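You operate a simulated robot arm through the tools that you are given. There is no shell and no other tool. Be economical: measure what you need, move in short steps, check, and stop when the job is done.

Carry out the task below with a simulated robot arm. There is one attempt and no reset: what you move stays moved.

TASK
Set the driver box to a batch of 3 at 1.0 N m.
Fine: clear the old count and NOT OK; direction IN.
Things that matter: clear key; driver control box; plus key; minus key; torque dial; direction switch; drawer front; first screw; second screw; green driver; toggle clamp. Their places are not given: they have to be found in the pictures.

It is judged by the outcome, as a careful person would: the job done as asked, and still so three seconds after it is handed in. It fails if anything else is knocked over, pushed out of place, dropped, spilled or broken.

THE ROBOT
A 7-joint arm with a two-finger parallel gripper, fixed in place. Base frame: the origin is at the foot of the arm, x ahead of it, y to its left, z up; the work surface is at about z = 844. Lengths are in mm, angles in degrees, forces in N, time in s.
With the tool pointing down near the work surface it reaches from about 240 to 680 mm from the base axis. Its first joint turns from -66.0 to 66.0 degrees. Payload 2.4 kg.
Tool frame: the origin (TCP) lies between the finger pads and is the grasp point; the fingertips stand 30 mm ahead of it; z points along the fingers, y is the line along which they close. The gripper opens to 94 mm. The fingers are 28 mm wide and 10 mm thick; the gripper's body (50 by 96 mm) begins 55 mm behind the TCP.
Orientation is that of the tool frame in the base frame, as a unit quaternion [w, x, y, z]. With the fingers straight down and closing along the base's y, the tool's x points along the base's -x, its y along +y and its z along -z.

THE INTERFACE
- The arm moves only by the tool step_arm. Its argument "rows" is a list of rows, each an object of numbers (a shift or turn left out is 0, a gripper value left out holds the last): "tx", "ty", "tz": the shift along the base's x, y, z in mm; "ax", "ay", "az": the turn, a rotation vector about the base's x, y, z in degrees. In form: [{"tx": .., "ty": .., "tz": .., "ax": .., "ay": .., "az": ..}, ...]. A call has 1 to 12 rows; each row is the pose to reach, as a shift and turn from the pose commanded when the call began. "jaw" is the opening, from 0 (shut) to 1 (fully open), set as the call begins (left out, the last holds). A row lasts 0.2 s, in which the tool goes at most 50 mm and 8.6 degrees; a call with a longer step from one row to the next is refused whole, and so is a gripper value outside its range. A pose out of reach is approached as far as the arm can. The call stops where the force on the tool passes 40 N (or 10 N more than at its start, if that is more) or the arm is blocked; 0.2 s more then pass. The fingers move at their own pace (about 153 mm/s each) and stop on an object; they squeeze with about 21 N. The grip force told is the motor's: it shows also when the fingers shut on nothing. Time passes only in rows, and 0.2 s behind the last, so rows that repeat a pose let the fingers close. It gives the time, the measured TCP pose, the force on the tool (base axes), the opening and the grip force at its end, in the units of the frame above (readings bear some noise).
- Cameras (640 x 400 px; columns grow to the right, rows downward): "scene" is fixed at [32.1, 463.6, 1456.1]; the picture's right is [-0.84, -0.54, 0.00], its down [-0.25, 0.40, -0.88] and it looks along [0.48, -0.74, -0.47] (base axes); focal length 326 px, centre (320, 200). "wrist" rides on the gripper at [-37, 0, -58] in the tool frame; the picture's right is [0.00, -1.00, 0.00], its down [0.97, 0.00, -0.24] and it looks along [0.24, 0.00, 0.97] (tool axes); focal length 218 px, centre (320, 200).
- get_image(camera): a new picture of that camera. No time passes.
- point_at(camera, pixels): for up to 12 pixels [column, row] of the newest picture of that camera ("zoom" is the newest enlarged one), the place [x, y, z] in the base frame of the surface seen there, good to about 2 mm. No time passes.
- zoom(camera, box): a new picture of the part [left, top, right, bottom] of that camera's present view, enlarged. No time passes.
- finish_job(): hands the job in; it is judged then, once.

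Work in short steps. Measure before you move; look again where a grasp or a placing could have gone wrong, and mend it. You have 80 turns and 34 pictures in all, those below and enlarged ones among them. Open the gripper and draw the arm clear of the work before you hand the job in, unless the task says otherwise; then end with one line.

The tools are called after "Emit:" by a JSON object that holds its "op" and its "data". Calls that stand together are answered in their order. step_arm: Moves the arm, as the interface text tells. Its arguments: {"type":"object","properties":{"rows":{"type":"array"},"jaw":{"type":"number"}},"required":["rows"]} The other tools are called the same way: get_image (camera) takes a picture; point_at (camera, pixels) gives the place of the surface under pixels of a picture; zoom (camera, box) takes an enlarged picture of a part of a camera's view; finish_job () hands the job in.

At the start:

```text
time: 0.0
ee_pos: [358.8, -76.8, 1170.0]
orientation: [-0.001, 0.0, 1.0, 0.0]
wrist_force: [-0.3, 0.3, 0.9]
opening: 94.0
grip_force: 0.1
```

scene: 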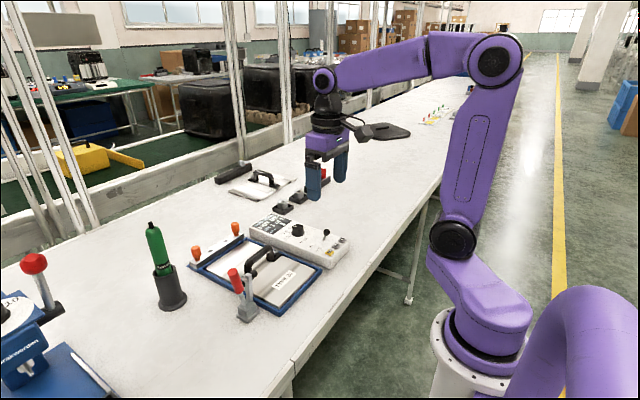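
wrist: 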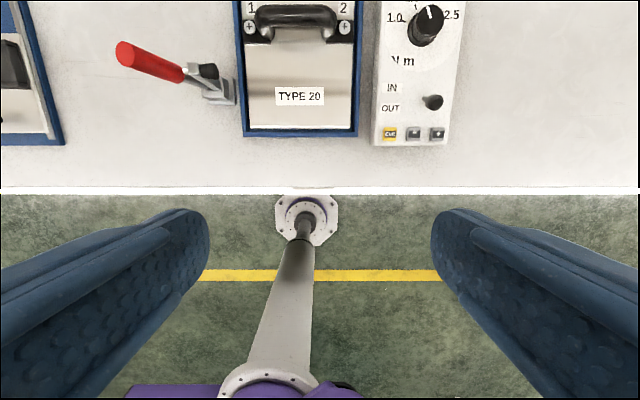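

The wrist picture shows the box at (415,70) with keys at row 134. I zoom on it in both cameras.

Emit:
{"op": "zoom", "data": {"camera": "wrist", "box": [360, 0, 480, 150]}}

Emit:
{"op": "zoom", "data": {"camera": "scene", "box": [230, 170, 370, 270]}}

Emit:
{"op": "point_at", "data": {"camera": "wrist", "pixels": [[389, 134], [413, 134], [437, 134], [433, 101], [425, 25], [432, 12], [380, 143], [446, 143], [385, 60], [455, 60]]}}

```text
2.67 times, centred on (420, 75) of wrist
```

zoom: 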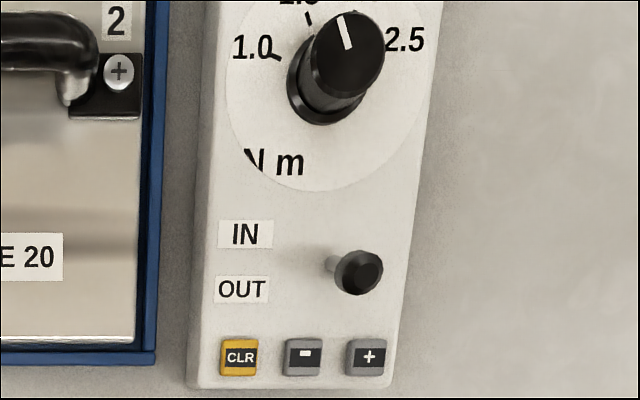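

```text
4.00 times, centred on (300, 220) of scene
```

zoom: 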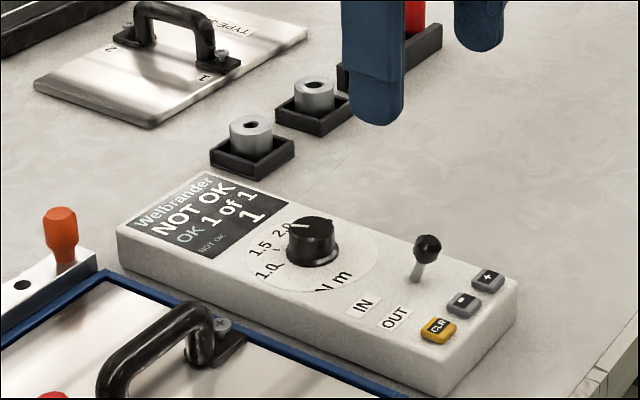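

```text
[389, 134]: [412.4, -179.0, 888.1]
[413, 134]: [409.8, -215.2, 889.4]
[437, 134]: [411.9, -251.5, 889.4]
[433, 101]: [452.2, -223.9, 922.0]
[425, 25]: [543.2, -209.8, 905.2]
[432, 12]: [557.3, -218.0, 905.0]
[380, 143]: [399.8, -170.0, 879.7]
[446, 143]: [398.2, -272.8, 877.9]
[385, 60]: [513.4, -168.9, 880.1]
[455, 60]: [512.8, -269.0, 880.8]
```

I move above the box for a better view.

Emit:
{"op": "step_arm", "data": {"rows": [{"tx": 20, "ty": -30, "tz": -22}, {"tx": 40, "ty": -60, "tz": -44}, {"tx": 60, "ty": -90, "tz": -66}, {"tx": 80, "ty": -115, "tz": -88}, {"tx": 100, "ty": -138, "tz": -110}, {"tx": 100, "ty": -138, "tz": -110}]}}

Emit:
{"op": "get_image", "data": {"camera": "wrist"}}

```text
time: 1.4
ee_pos: [456.7, -213.2, 1059.2]
orientation: [0.001, -0.001, 1.0, 0.0]
wrist_force: [0.3, 0.3, -0.1]
opening: 94.1
grip_force: 0.1
```

```text
29 pictures are left
```

wrist: 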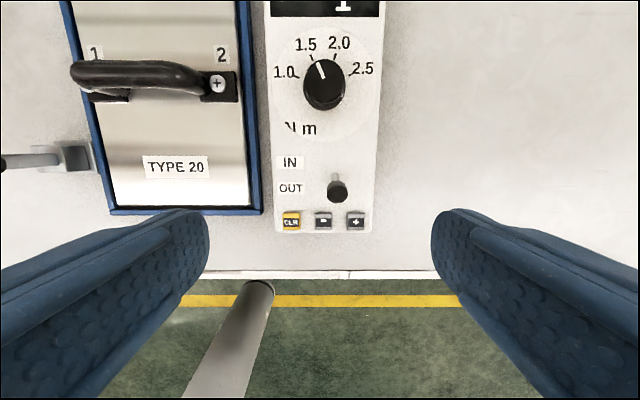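

Emit:
{"op": "zoom", "data": {"camera": "wrist", "box": [260, 0, 400, 240]}}

Emit:
{"op": "point_at", "data": {"camera": "wrist", "pixels": [[291, 221], [323, 221], [355, 221], [337, 189], [337, 174], [324, 90], [323, 76], [312, 57], [334, 56], [298, 76], [350, 74], [350, 189]]}}

```text
1.67 times, centred on (330, 120) of wrist
```

zoom: 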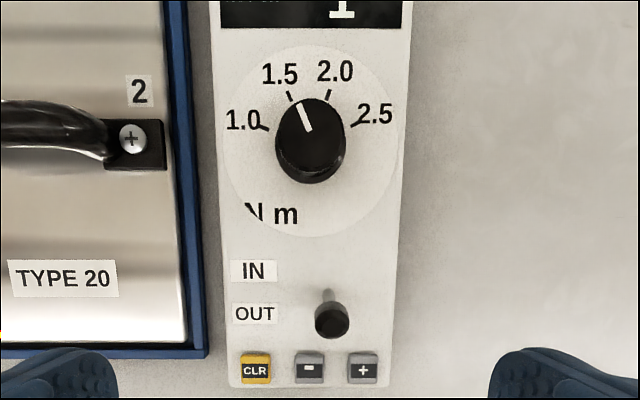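

```text
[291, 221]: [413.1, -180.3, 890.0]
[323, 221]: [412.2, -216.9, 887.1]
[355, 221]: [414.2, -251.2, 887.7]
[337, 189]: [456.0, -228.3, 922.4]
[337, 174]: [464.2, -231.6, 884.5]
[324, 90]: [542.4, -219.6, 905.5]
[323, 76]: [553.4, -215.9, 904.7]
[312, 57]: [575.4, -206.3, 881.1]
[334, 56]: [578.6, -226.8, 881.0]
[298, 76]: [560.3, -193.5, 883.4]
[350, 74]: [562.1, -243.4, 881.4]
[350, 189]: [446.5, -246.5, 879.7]
```

The lever leans towards OUT (tip at about x 454, base 467), and the dial reads about 1.5 (pointer about +20°; the 1.0 tick is at about +73°). I start with the dial: move above its centre (553,-218), pre-turned -25°.

Emit:
{"op": "step_arm", "data": {"jaw": 0.68, "rows": [{"tx": 32, "ty": -1, "az": -8}, {"tx": 64, "ty": -2, "az": -16}, {"tx": 94, "ty": -3, "az": -24}, {"tx": 94, "ty": -3, "tz": -45, "az": -24}, {"tx": 94, "ty": -3, "tz": -80, "az": -24}, {"tx": 94, "ty": -3, "tz": -80, "az": -24}]}}

Emit:
{"op": "get_image", "data": {"camera": "wrist"}}

Emit:
{"op": "zoom", "data": {"camera": "scene", "box": [230, 150, 370, 270]}}

```text
time: 2.8
ee_pos: [551.2, -216.4, 981.2]
orientation: [0.0, 0.208, 0.978, 0.0]
wrist_force: [0.3, 0.1, -0.4]
opening: 63.9
grip_force: 0.0
```

```text
27 pictures are left
```

wrist: 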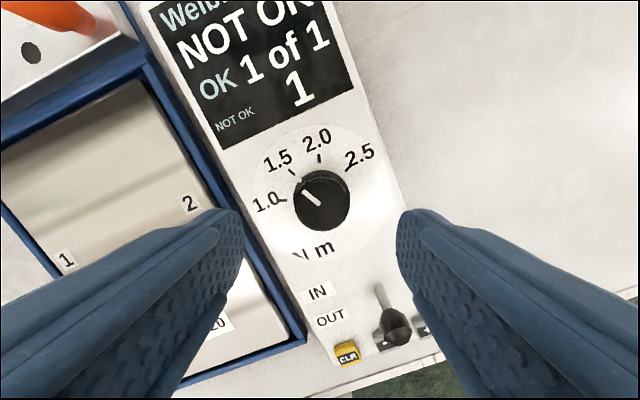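

```text
3.33 times, centred on (300, 210) of scene
```

zoom: 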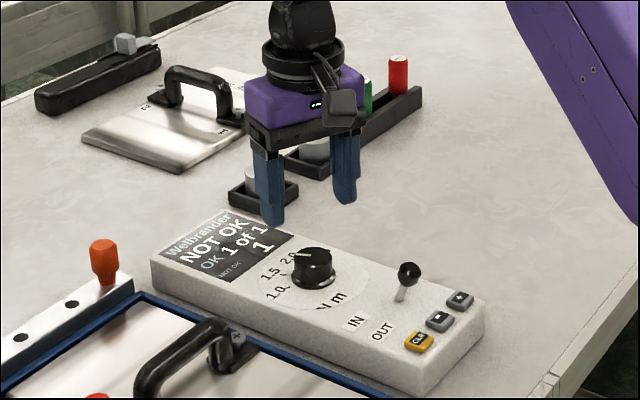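

Emit:
{"op": "zoom", "data": {"camera": "wrist", "box": [240, 130, 400, 260]}}

Emit:
{"op": "point_at", "data": {"camera": "wrist", "pixels": [[305, 193], [316, 205], [321, 195], [284, 200], [293, 173], [319, 158], [348, 166], [300, 205], [345, 190]]}}

```text
3.08 times, centred on (320, 195) of wrist
```

zoom: 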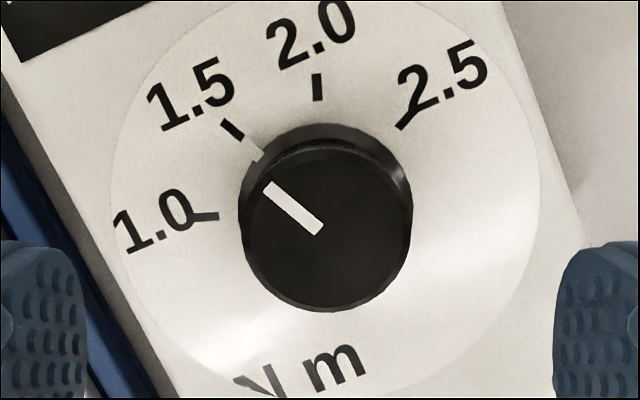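

```text
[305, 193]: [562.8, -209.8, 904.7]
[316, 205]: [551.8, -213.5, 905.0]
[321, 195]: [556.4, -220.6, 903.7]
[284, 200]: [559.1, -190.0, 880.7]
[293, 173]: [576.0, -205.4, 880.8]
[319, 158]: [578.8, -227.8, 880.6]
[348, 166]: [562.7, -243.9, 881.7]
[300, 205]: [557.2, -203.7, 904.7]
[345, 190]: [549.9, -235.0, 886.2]
```

The knob is centred at about (551,-217.5) and about 35 mm wide, with its top at 905. It needs about +47° to reach 1.0. I descend around it.

Emit:
{"op": "step_arm", "data": {"rows": [{"tx": -0.5, "tz": -30}, {"tx": -0.5, "tz": -55}, {"tx": -0.5, "tz": -63}, {"tx": -0.5, "tz": -63}]}}

Emit:
{"op": "step_arm", "data": {"jaw": 0.2, "rows": [{}, {}, {}]}}

```text
time: 3.8
ee_pos: [551.7, -216.6, 917.5]
orientation: [0.0, 0.208, 0.978, 0.0]
wrist_force: [0.4, 0.0, -0.4]
opening: 63.7
grip_force: 0.0
```

```text
time: 4.6
ee_pos: [550.9, -218.1, 917.6]
orientation: [-0.001, 0.208, 0.978, 0.0]
wrist_force: [-2.4, -8.6, -3.6]
opening: 35.8
grip_force: 45.0
```

Gripped at 35.8 mm, with a small side force. I shift 1 mm to relieve it and turn +47°.

Emit:
{"op": "step_arm", "data": {"rows": [{"ty": -1}, {"ty": -1, "az": 8}, {"ty": -1, "az": 16}, {"ty": -1, "az": 24}, {"ty": -1, "az": 32}, {"ty": -1, "az": 40}, {"ty": -1, "az": 47}, {"ty": -1, "az": 47}]}}

Emit:
{"op": "zoom", "data": {"camera": "wrist", "box": [220, 130, 420, 300]}}

```text
time: 6.4
ee_pos: [551.2, -218.2, 918.1]
orientation: [0.0, -0.201, 0.98, 0.0]
wrist_force: [-14.3, 8.3, 19.7]
opening: 35.5
grip_force: 44.5
```

```text
2.35 times, centred on (320, 215) of wrist
```

zoom: 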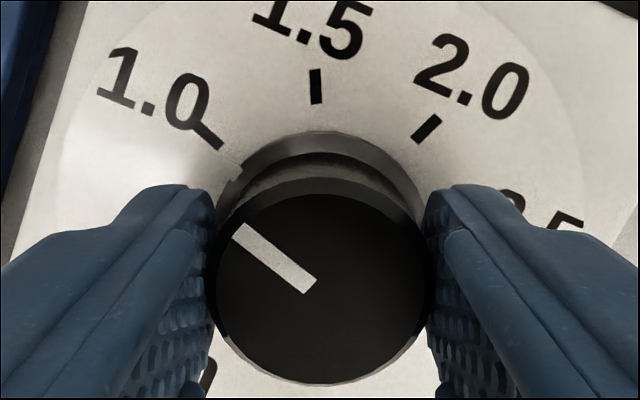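

The skirt mark is close to the 1.0 tick. I release, rise and check.

Emit:
{"op": "step_arm", "data": {"jaw": 0.68, "rows": [{}, {}, {"tz": 25}, {"tz": 64}, {"tz": 64}]}}

Emit:
{"op": "zoom", "data": {"camera": "wrist", "box": [240, 0, 400, 260]}}

Emit:
{"op": "zoom", "data": {"camera": "wrist", "box": [260, 130, 380, 240]}}

```text
time: 7.6
ee_pos: [551.2, -219.8, 981.2]
orientation: [0.0, -0.198, 0.98, -0.001]
wrist_force: [0.4, -0.2, -0.1]
opening: 63.7
grip_force: 0.0
```

```text
1.54 times, centred on (320, 130) of wrist
```

zoom: 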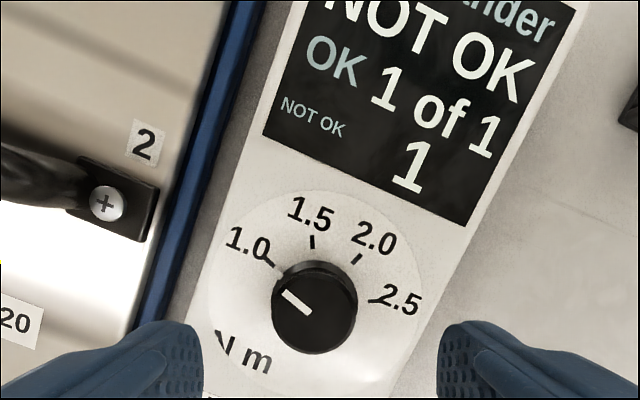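

```text
3.64 times, centred on (320, 185) of wrist
```

zoom: 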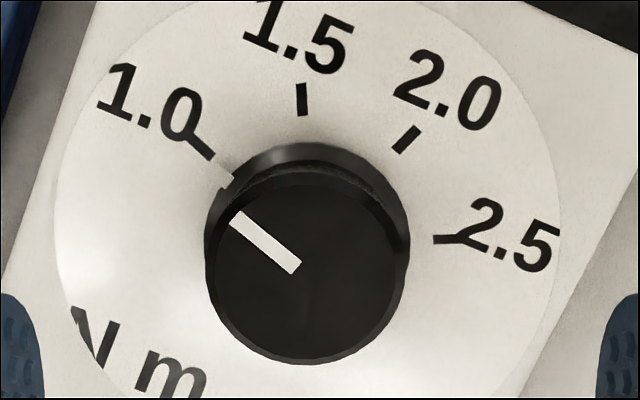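

The dial is close to 1.0. I place the camera vertically over the knob to verify without parallax.

Emit:
{"op": "step_arm", "data": {"rows": [{"tx": -12, "tz": 10, "az": -8}, {"tx": -25, "tz": 10, "az": -16}, {"tx": -38, "tz": 10, "az": -23}, {"tx": -38, "tz": 10, "az": -23}]}}

Emit:
{"op": "zoom", "data": {"camera": "wrist", "box": [260, 90, 380, 200]}}

```text
time: 8.6
ee_pos: [514.0, -217.9, 991.6]
orientation: [0.0, 0.0, 1.0, 0.0]
wrist_force: [-0.2, 0.8, -0.1]
opening: 64.1
grip_force: 0.0
```

```text
3.64 times, centred on (320, 145) of wrist
```

zoom: 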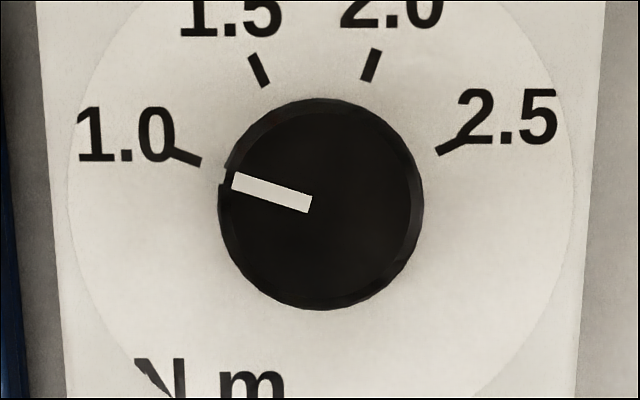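

The pointer line is about 73° from up and the 1.0 tick about 68°, so I overshot by about 5°. I regrip and turn back 5°.

Emit:
{"op": "step_arm", "data": {"rows": [{"tx": 37.5}, {"tx": 37.5, "tz": -40}, {"tx": 37.5, "tz": -73}, {"tx": 37.5, "tz": -73}]}}

Emit:
{"op": "step_arm", "data": {"jaw": 0.2, "rows": [{}, {}, {}, {"az": -2.5}, {"az": -5}, {"az": -5}, {"az": -5}]}}

Emit:
{"op": "step_arm", "data": {"jaw": 0.68, "rows": [{}, {}, {"tz": 25}, {"tz": 73}, {"tz": 73, "tx": -37.5, "az": 5}, {"tz": 73, "tx": -37.5, "az": 5}]}}

Emit:
{"op": "zoom", "data": {"camera": "wrist", "box": [260, 90, 380, 200]}}

```text
time: 9.6
ee_pos: [550.6, -220.9, 917.7]
orientation: [0.0, 0.0, 1.0, 0.0]
wrist_force: [-0.4, -0.5, -0.3]
opening: 64.0
grip_force: 0.0
```

```text
time: 11.2
ee_pos: [549.7, -217.6, 918.4]
orientation: [0.0, 0.043, 0.999, 0.0]
wrist_force: [1.8, 15.9, 3.5]
opening: 35.6
grip_force: 44.8
```

```text
time: 12.6
ee_pos: [513.0, -218.7, 990.2]
orientation: [0.0, 0.0, 1.0, 0.0]
wrist_force: [0.8, 0.0, 0.4]
opening: 63.9
grip_force: 0.0
```

```text
3.64 times, centred on (320, 145) of wrist
```

zoom: 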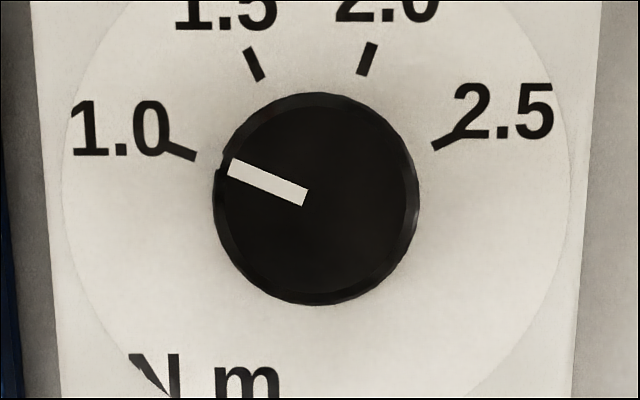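

The pointer is now collinear with the 1.0 tick. Next is the lever: shut the fingers, go to its OUT side at (423,-229), lower to tip height and look.

Emit:
{"op": "step_arm", "data": {"jaw": 0, "rows": [{"tx": -46, "ty": -5}, {"tx": -91, "ty": -10}, {"tx": -91, "ty": -10}, {"tx": -91, "ty": -10, "tz": -30}, {"tx": -91, "ty": -10, "tz": -55}, {"tx": -91, "ty": -10, "tz": -55}]}}

Emit:
{"op": "get_image", "data": {"camera": "wrist"}}

Emit:
{"op": "zoom", "data": {"camera": "scene", "box": [250, 170, 370, 270]}}

```text
time: 14.0
ee_pos: [421.1, -228.1, 936.0]
orientation: [-0.001, 0.0, 1.0, 0.0]
wrist_force: [0.2, -0.4, 0.1]
opening: 0.1
grip_force: 20.9
```

```text
19 pictures are left
```

wrist: 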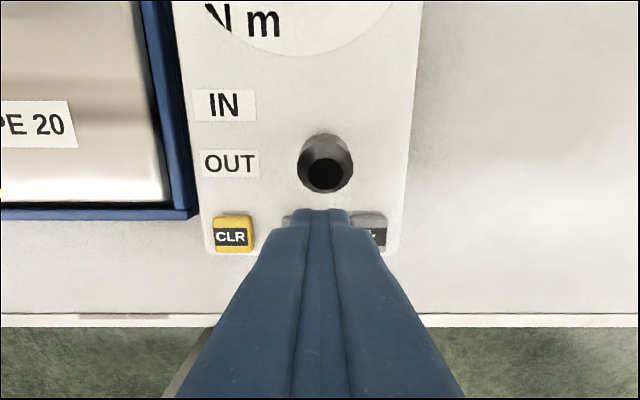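

```text
4.00 times, centred on (310, 220) of scene
```

zoom: 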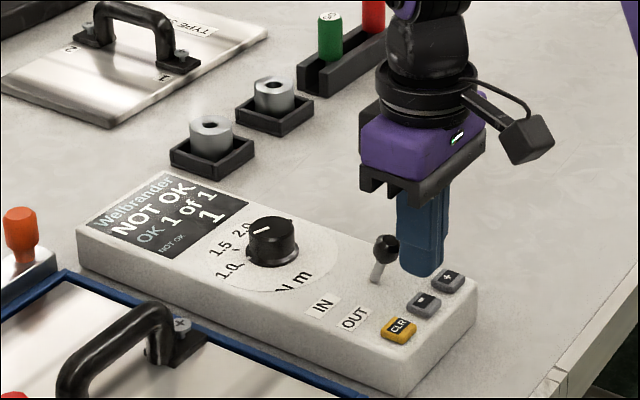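

The fingers are behind the lever ball, well aligned. I push it +x towards IN.

Emit:
{"op": "step_arm", "data": {"rows": [{"tx": 8}, {"tx": 14}, {"tx": 19}, {"tx": 24}, {"tx": 28}, {"tx": 32}, {"tx": 32}]}}

Emit:
{"op": "zoom", "data": {"camera": "scene", "box": [250, 170, 370, 270]}}

```text
time: 15.6
ee_pos: [449.4, -228.5, 935.6]
orientation: [-0.005, 0.0, 1.0, 0.003]
wrist_force: [-30.0, 0.1, 4.5]
opening: 0.1
grip_force: 20.9
```

```text
4.00 times, centred on (310, 220) of scene
```

zoom: 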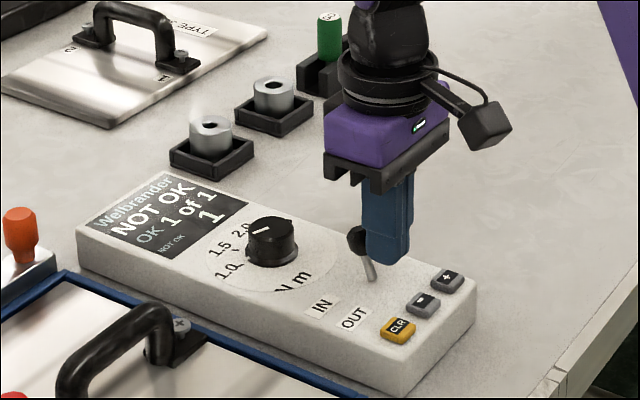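

The lever now leans to IN, with 30 N at its stop and the box unmoved. I back off, rise and go above the CLR key at (413,-180).

Emit:
{"op": "step_arm", "data": {"rows": [{"tx": -20}, {"tx": -42}, {"tx": -42, "tz": 10}, {"tx": -42, "ty": 25, "tz": 10}, {"tx": -42, "ty": 48.5, "tz": 10}, {"tx": -42, "ty": 48.5, "tz": -8}, {"tx": -42, "ty": 48.5, "tz": -8}]}}

Emit:
{"op": "get_image", "data": {"camera": "wrist"}}

Emit:
{"op": "zoom", "data": {"camera": "scene", "box": [250, 170, 370, 270]}}

```text
time: 17.2
ee_pos: [412.0, -181.3, 928.1]
orientation: [0.0, 0.0, 1.0, 0.001]
wrist_force: [-0.5, -0.4, 0.6]
opening: 0.1
grip_force: 21.0
```

```text
16 pictures are left
```

wrist: 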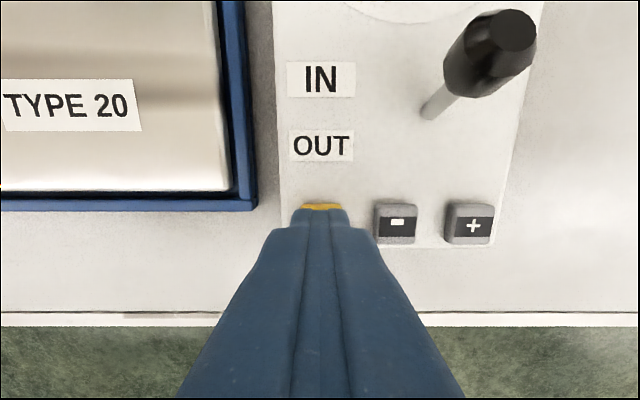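

```text
4.00 times, centred on (310, 220) of scene
```

zoom: 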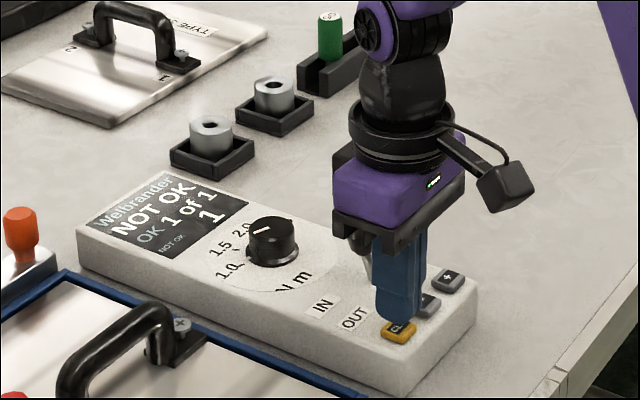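

The fingers are over CLR (key edge visible at (322,206)). I press down gently.

Emit:
{"op": "step_arm", "data": {"rows": [{"tz": -6}, {"tz": -9}, {"tz": -11}, {"tz": -12.5}, {"tz": -14}]}}

```text
time: 18.4
ee_pos: [412.7, -179.7, 914.2]
orientation: [0.001, 0.0, 1.0, 0.0]
wrist_force: [-5.2, -1.3, 23.3]
opening: 0.0
grip_force: 21.1
```

Emit:
{"op": "step_arm", "data": {"rows": [{"tz": 6}, {"tz": 14}, {"tz": 14}]}}

Emit:
{"op": "zoom", "data": {"camera": "scene", "box": [250, 170, 370, 270]}}

```text
time: 19.2
ee_pos: [412.9, -179.3, 927.0]
orientation: [0.001, 0.0, 1.0, 0.001]
wrist_force: [-0.6, 0.2, -0.2]
opening: 0.0
grip_force: 21.1
```

```text
4.00 times, centred on (310, 220) of scene
```

zoom: 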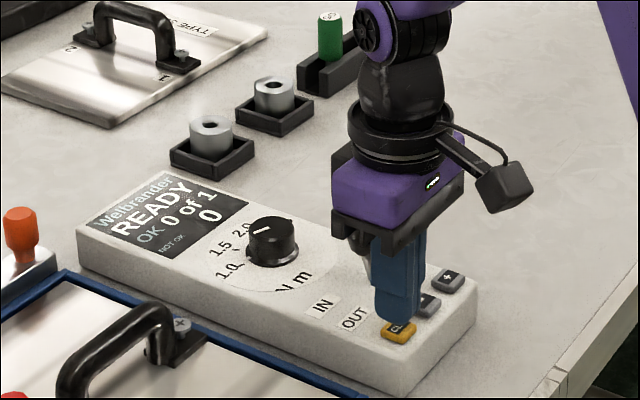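

It reads READY, 0 of 1, 0. Next I go to the plus key at (413,-251.5) and press once.

Emit:
{"op": "step_arm", "data": {"rows": [{"tz": 10}, {"ty": -36, "tz": 10}, {"ty": -71.5, "tz": 10}, {"ty": -71.5, "tz": 0}, {"ty": -71.5, "tz": 0}]}}

Emit:
{"op": "step_arm", "data": {"rows": [{"tz": -6}, {"tz": -9}, {"tz": -11}, {"tz": -12.5}, {"tz": -14}, {"tz": -6}, {"tz": 0}, {"tz": 0}]}}

Emit:
{"op": "zoom", "data": {"camera": "scene", "box": [250, 170, 370, 270]}}

```text
time: 20.4
ee_pos: [413.0, -252.4, 929.2]
orientation: [-0.001, 0.0, 1.0, 0.0]
wrist_force: [0.1, -0.1, 0.0]
opening: 0.2
grip_force: 21.1
```

```text
time: 22.2
ee_pos: [413.2, -252.0, 927.4]
orientation: [0.001, 0.0, 1.0, 0.001]
wrist_force: [0.1, 0.5, -0.2]
opening: 0.2
grip_force: 20.8
```

```text
4.00 times, centred on (310, 220) of scene
```

zoom: 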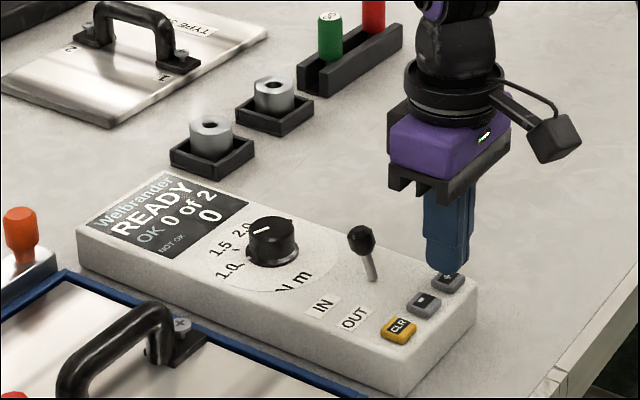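

It shows 0 of 2. One more press, then I rise and check everything.

Emit:
{"op": "step_arm", "data": {"rows": [{"tz": -6}, {"tz": -9}, {"tz": -11}, {"tz": -12.5}, {"tz": -14}, {"tz": -6}, {"tz": 0}, {"tz": 0}]}}

Emit:
{"op": "step_arm", "data": {"jaw": 1, "rows": [{"tz": 40}, {"tz": 85}, {"tz": 130, "tx": 20, "ty": 10}, {"tz": 130, "tx": 60, "ty": 33}, {"tz": 130, "tx": 85, "ty": 33}, {"tz": 130, "tx": 85, "ty": 33}]}}

Emit:
{"op": "get_image", "data": {"camera": "wrist"}}

Emit:
{"op": "zoom", "data": {"camera": "scene", "box": [250, 170, 370, 270]}}

```text
time: 24.0
ee_pos: [412.8, -251.8, 927.1]
orientation: [0.0, 0.0, 1.0, 0.0]
wrist_force: [0.3, 0.0, -0.4]
opening: 0.3
grip_force: 21.0
```

```text
refused: row 3 steps farther than a row can; nothing moved
```

```text
12 pictures are left
```

wrist: 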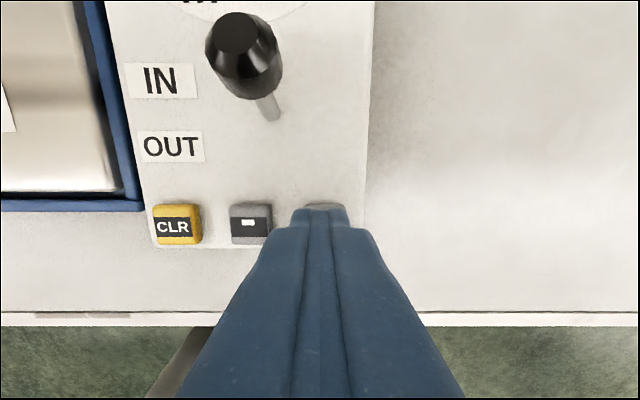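

```text
4.00 times, centred on (310, 220) of scene
```

zoom: 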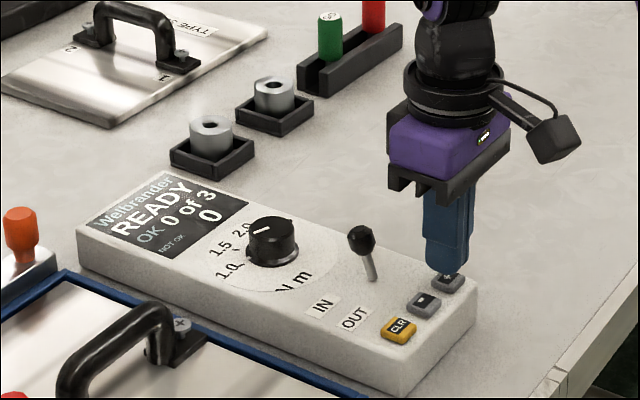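

It shows READY, 0 of 3. I rise straight up, open the gripper and make a last check from above.

Emit:
{"op": "step_arm", "data": {"rows": [{"tz": 40}, {"tz": 85}, {"tz": 130}, {"tz": 130, "tx": 40, "ty": 20}, {"tz": 130, "tx": 80, "ty": 33}, {"tz": 130, "tx": 100, "ty": 33}, {"tz": 130, "tx": 100, "ty": 33}]}}

Emit:
{"op": "step_arm", "data": {"jaw": 1, "rows": [{}, {}, {}]}}

Emit:
{"op": "get_image", "data": {"camera": "wrist"}}

Emit:
{"op": "zoom", "data": {"camera": "wrist", "box": [260, 60, 380, 200]}}

Emit:
{"op": "get_image", "data": {"camera": "scene"}}

```text
time: 25.6
ee_pos: [511.8, -218.5, 1059.2]
orientation: [0.0, 0.0, 1.0, 0.0]
wrist_force: [0.3, -0.2, -0.2]
opening: 0.2
grip_force: 21.3
```

```text
time: 26.4
ee_pos: [510.7, -219.6, 1060.0]
orientation: [0.001, 0.0, 1.0, -0.001]
wrist_force: [-0.1, 0.1, 0.1]
opening: 94.5
grip_force: 0.1
```

```text
10 pictures are left
```

wrist: 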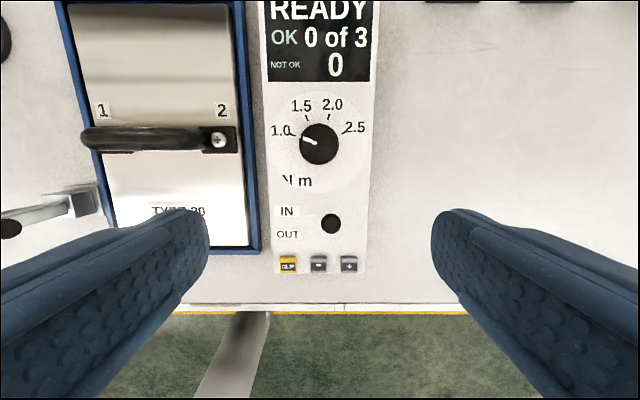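

```text
2.86 times, centred on (320, 130) of wrist
```

zoom: 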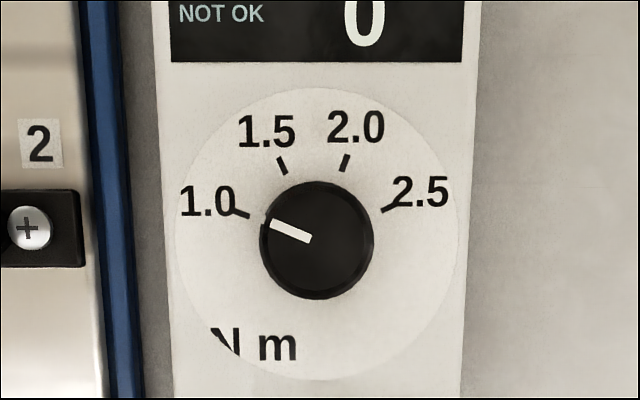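

```text
8 pictures are left
```

scene: 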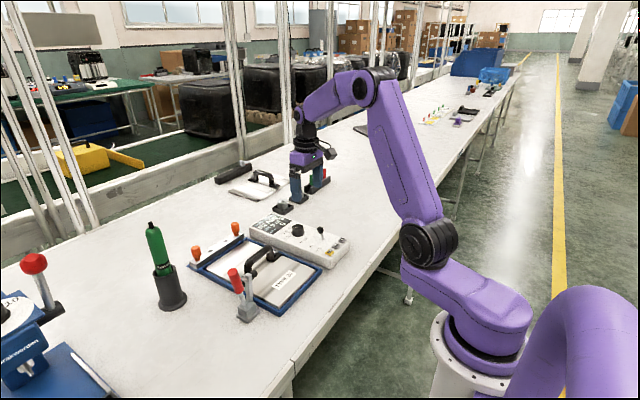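

Everything is as asked: READY, 0 of 3, dial at 1.0, lever leaning to IN, and the arm clear and open. I hand it in.

Emit:
{"op": "finish_job", "data": {}}

```text
The job is handed in.
```

The driver box is set: READY with 0 of 3, NOT OK count at 0, dial lined up with the 1.0 N m tick, and direction switch at IN.
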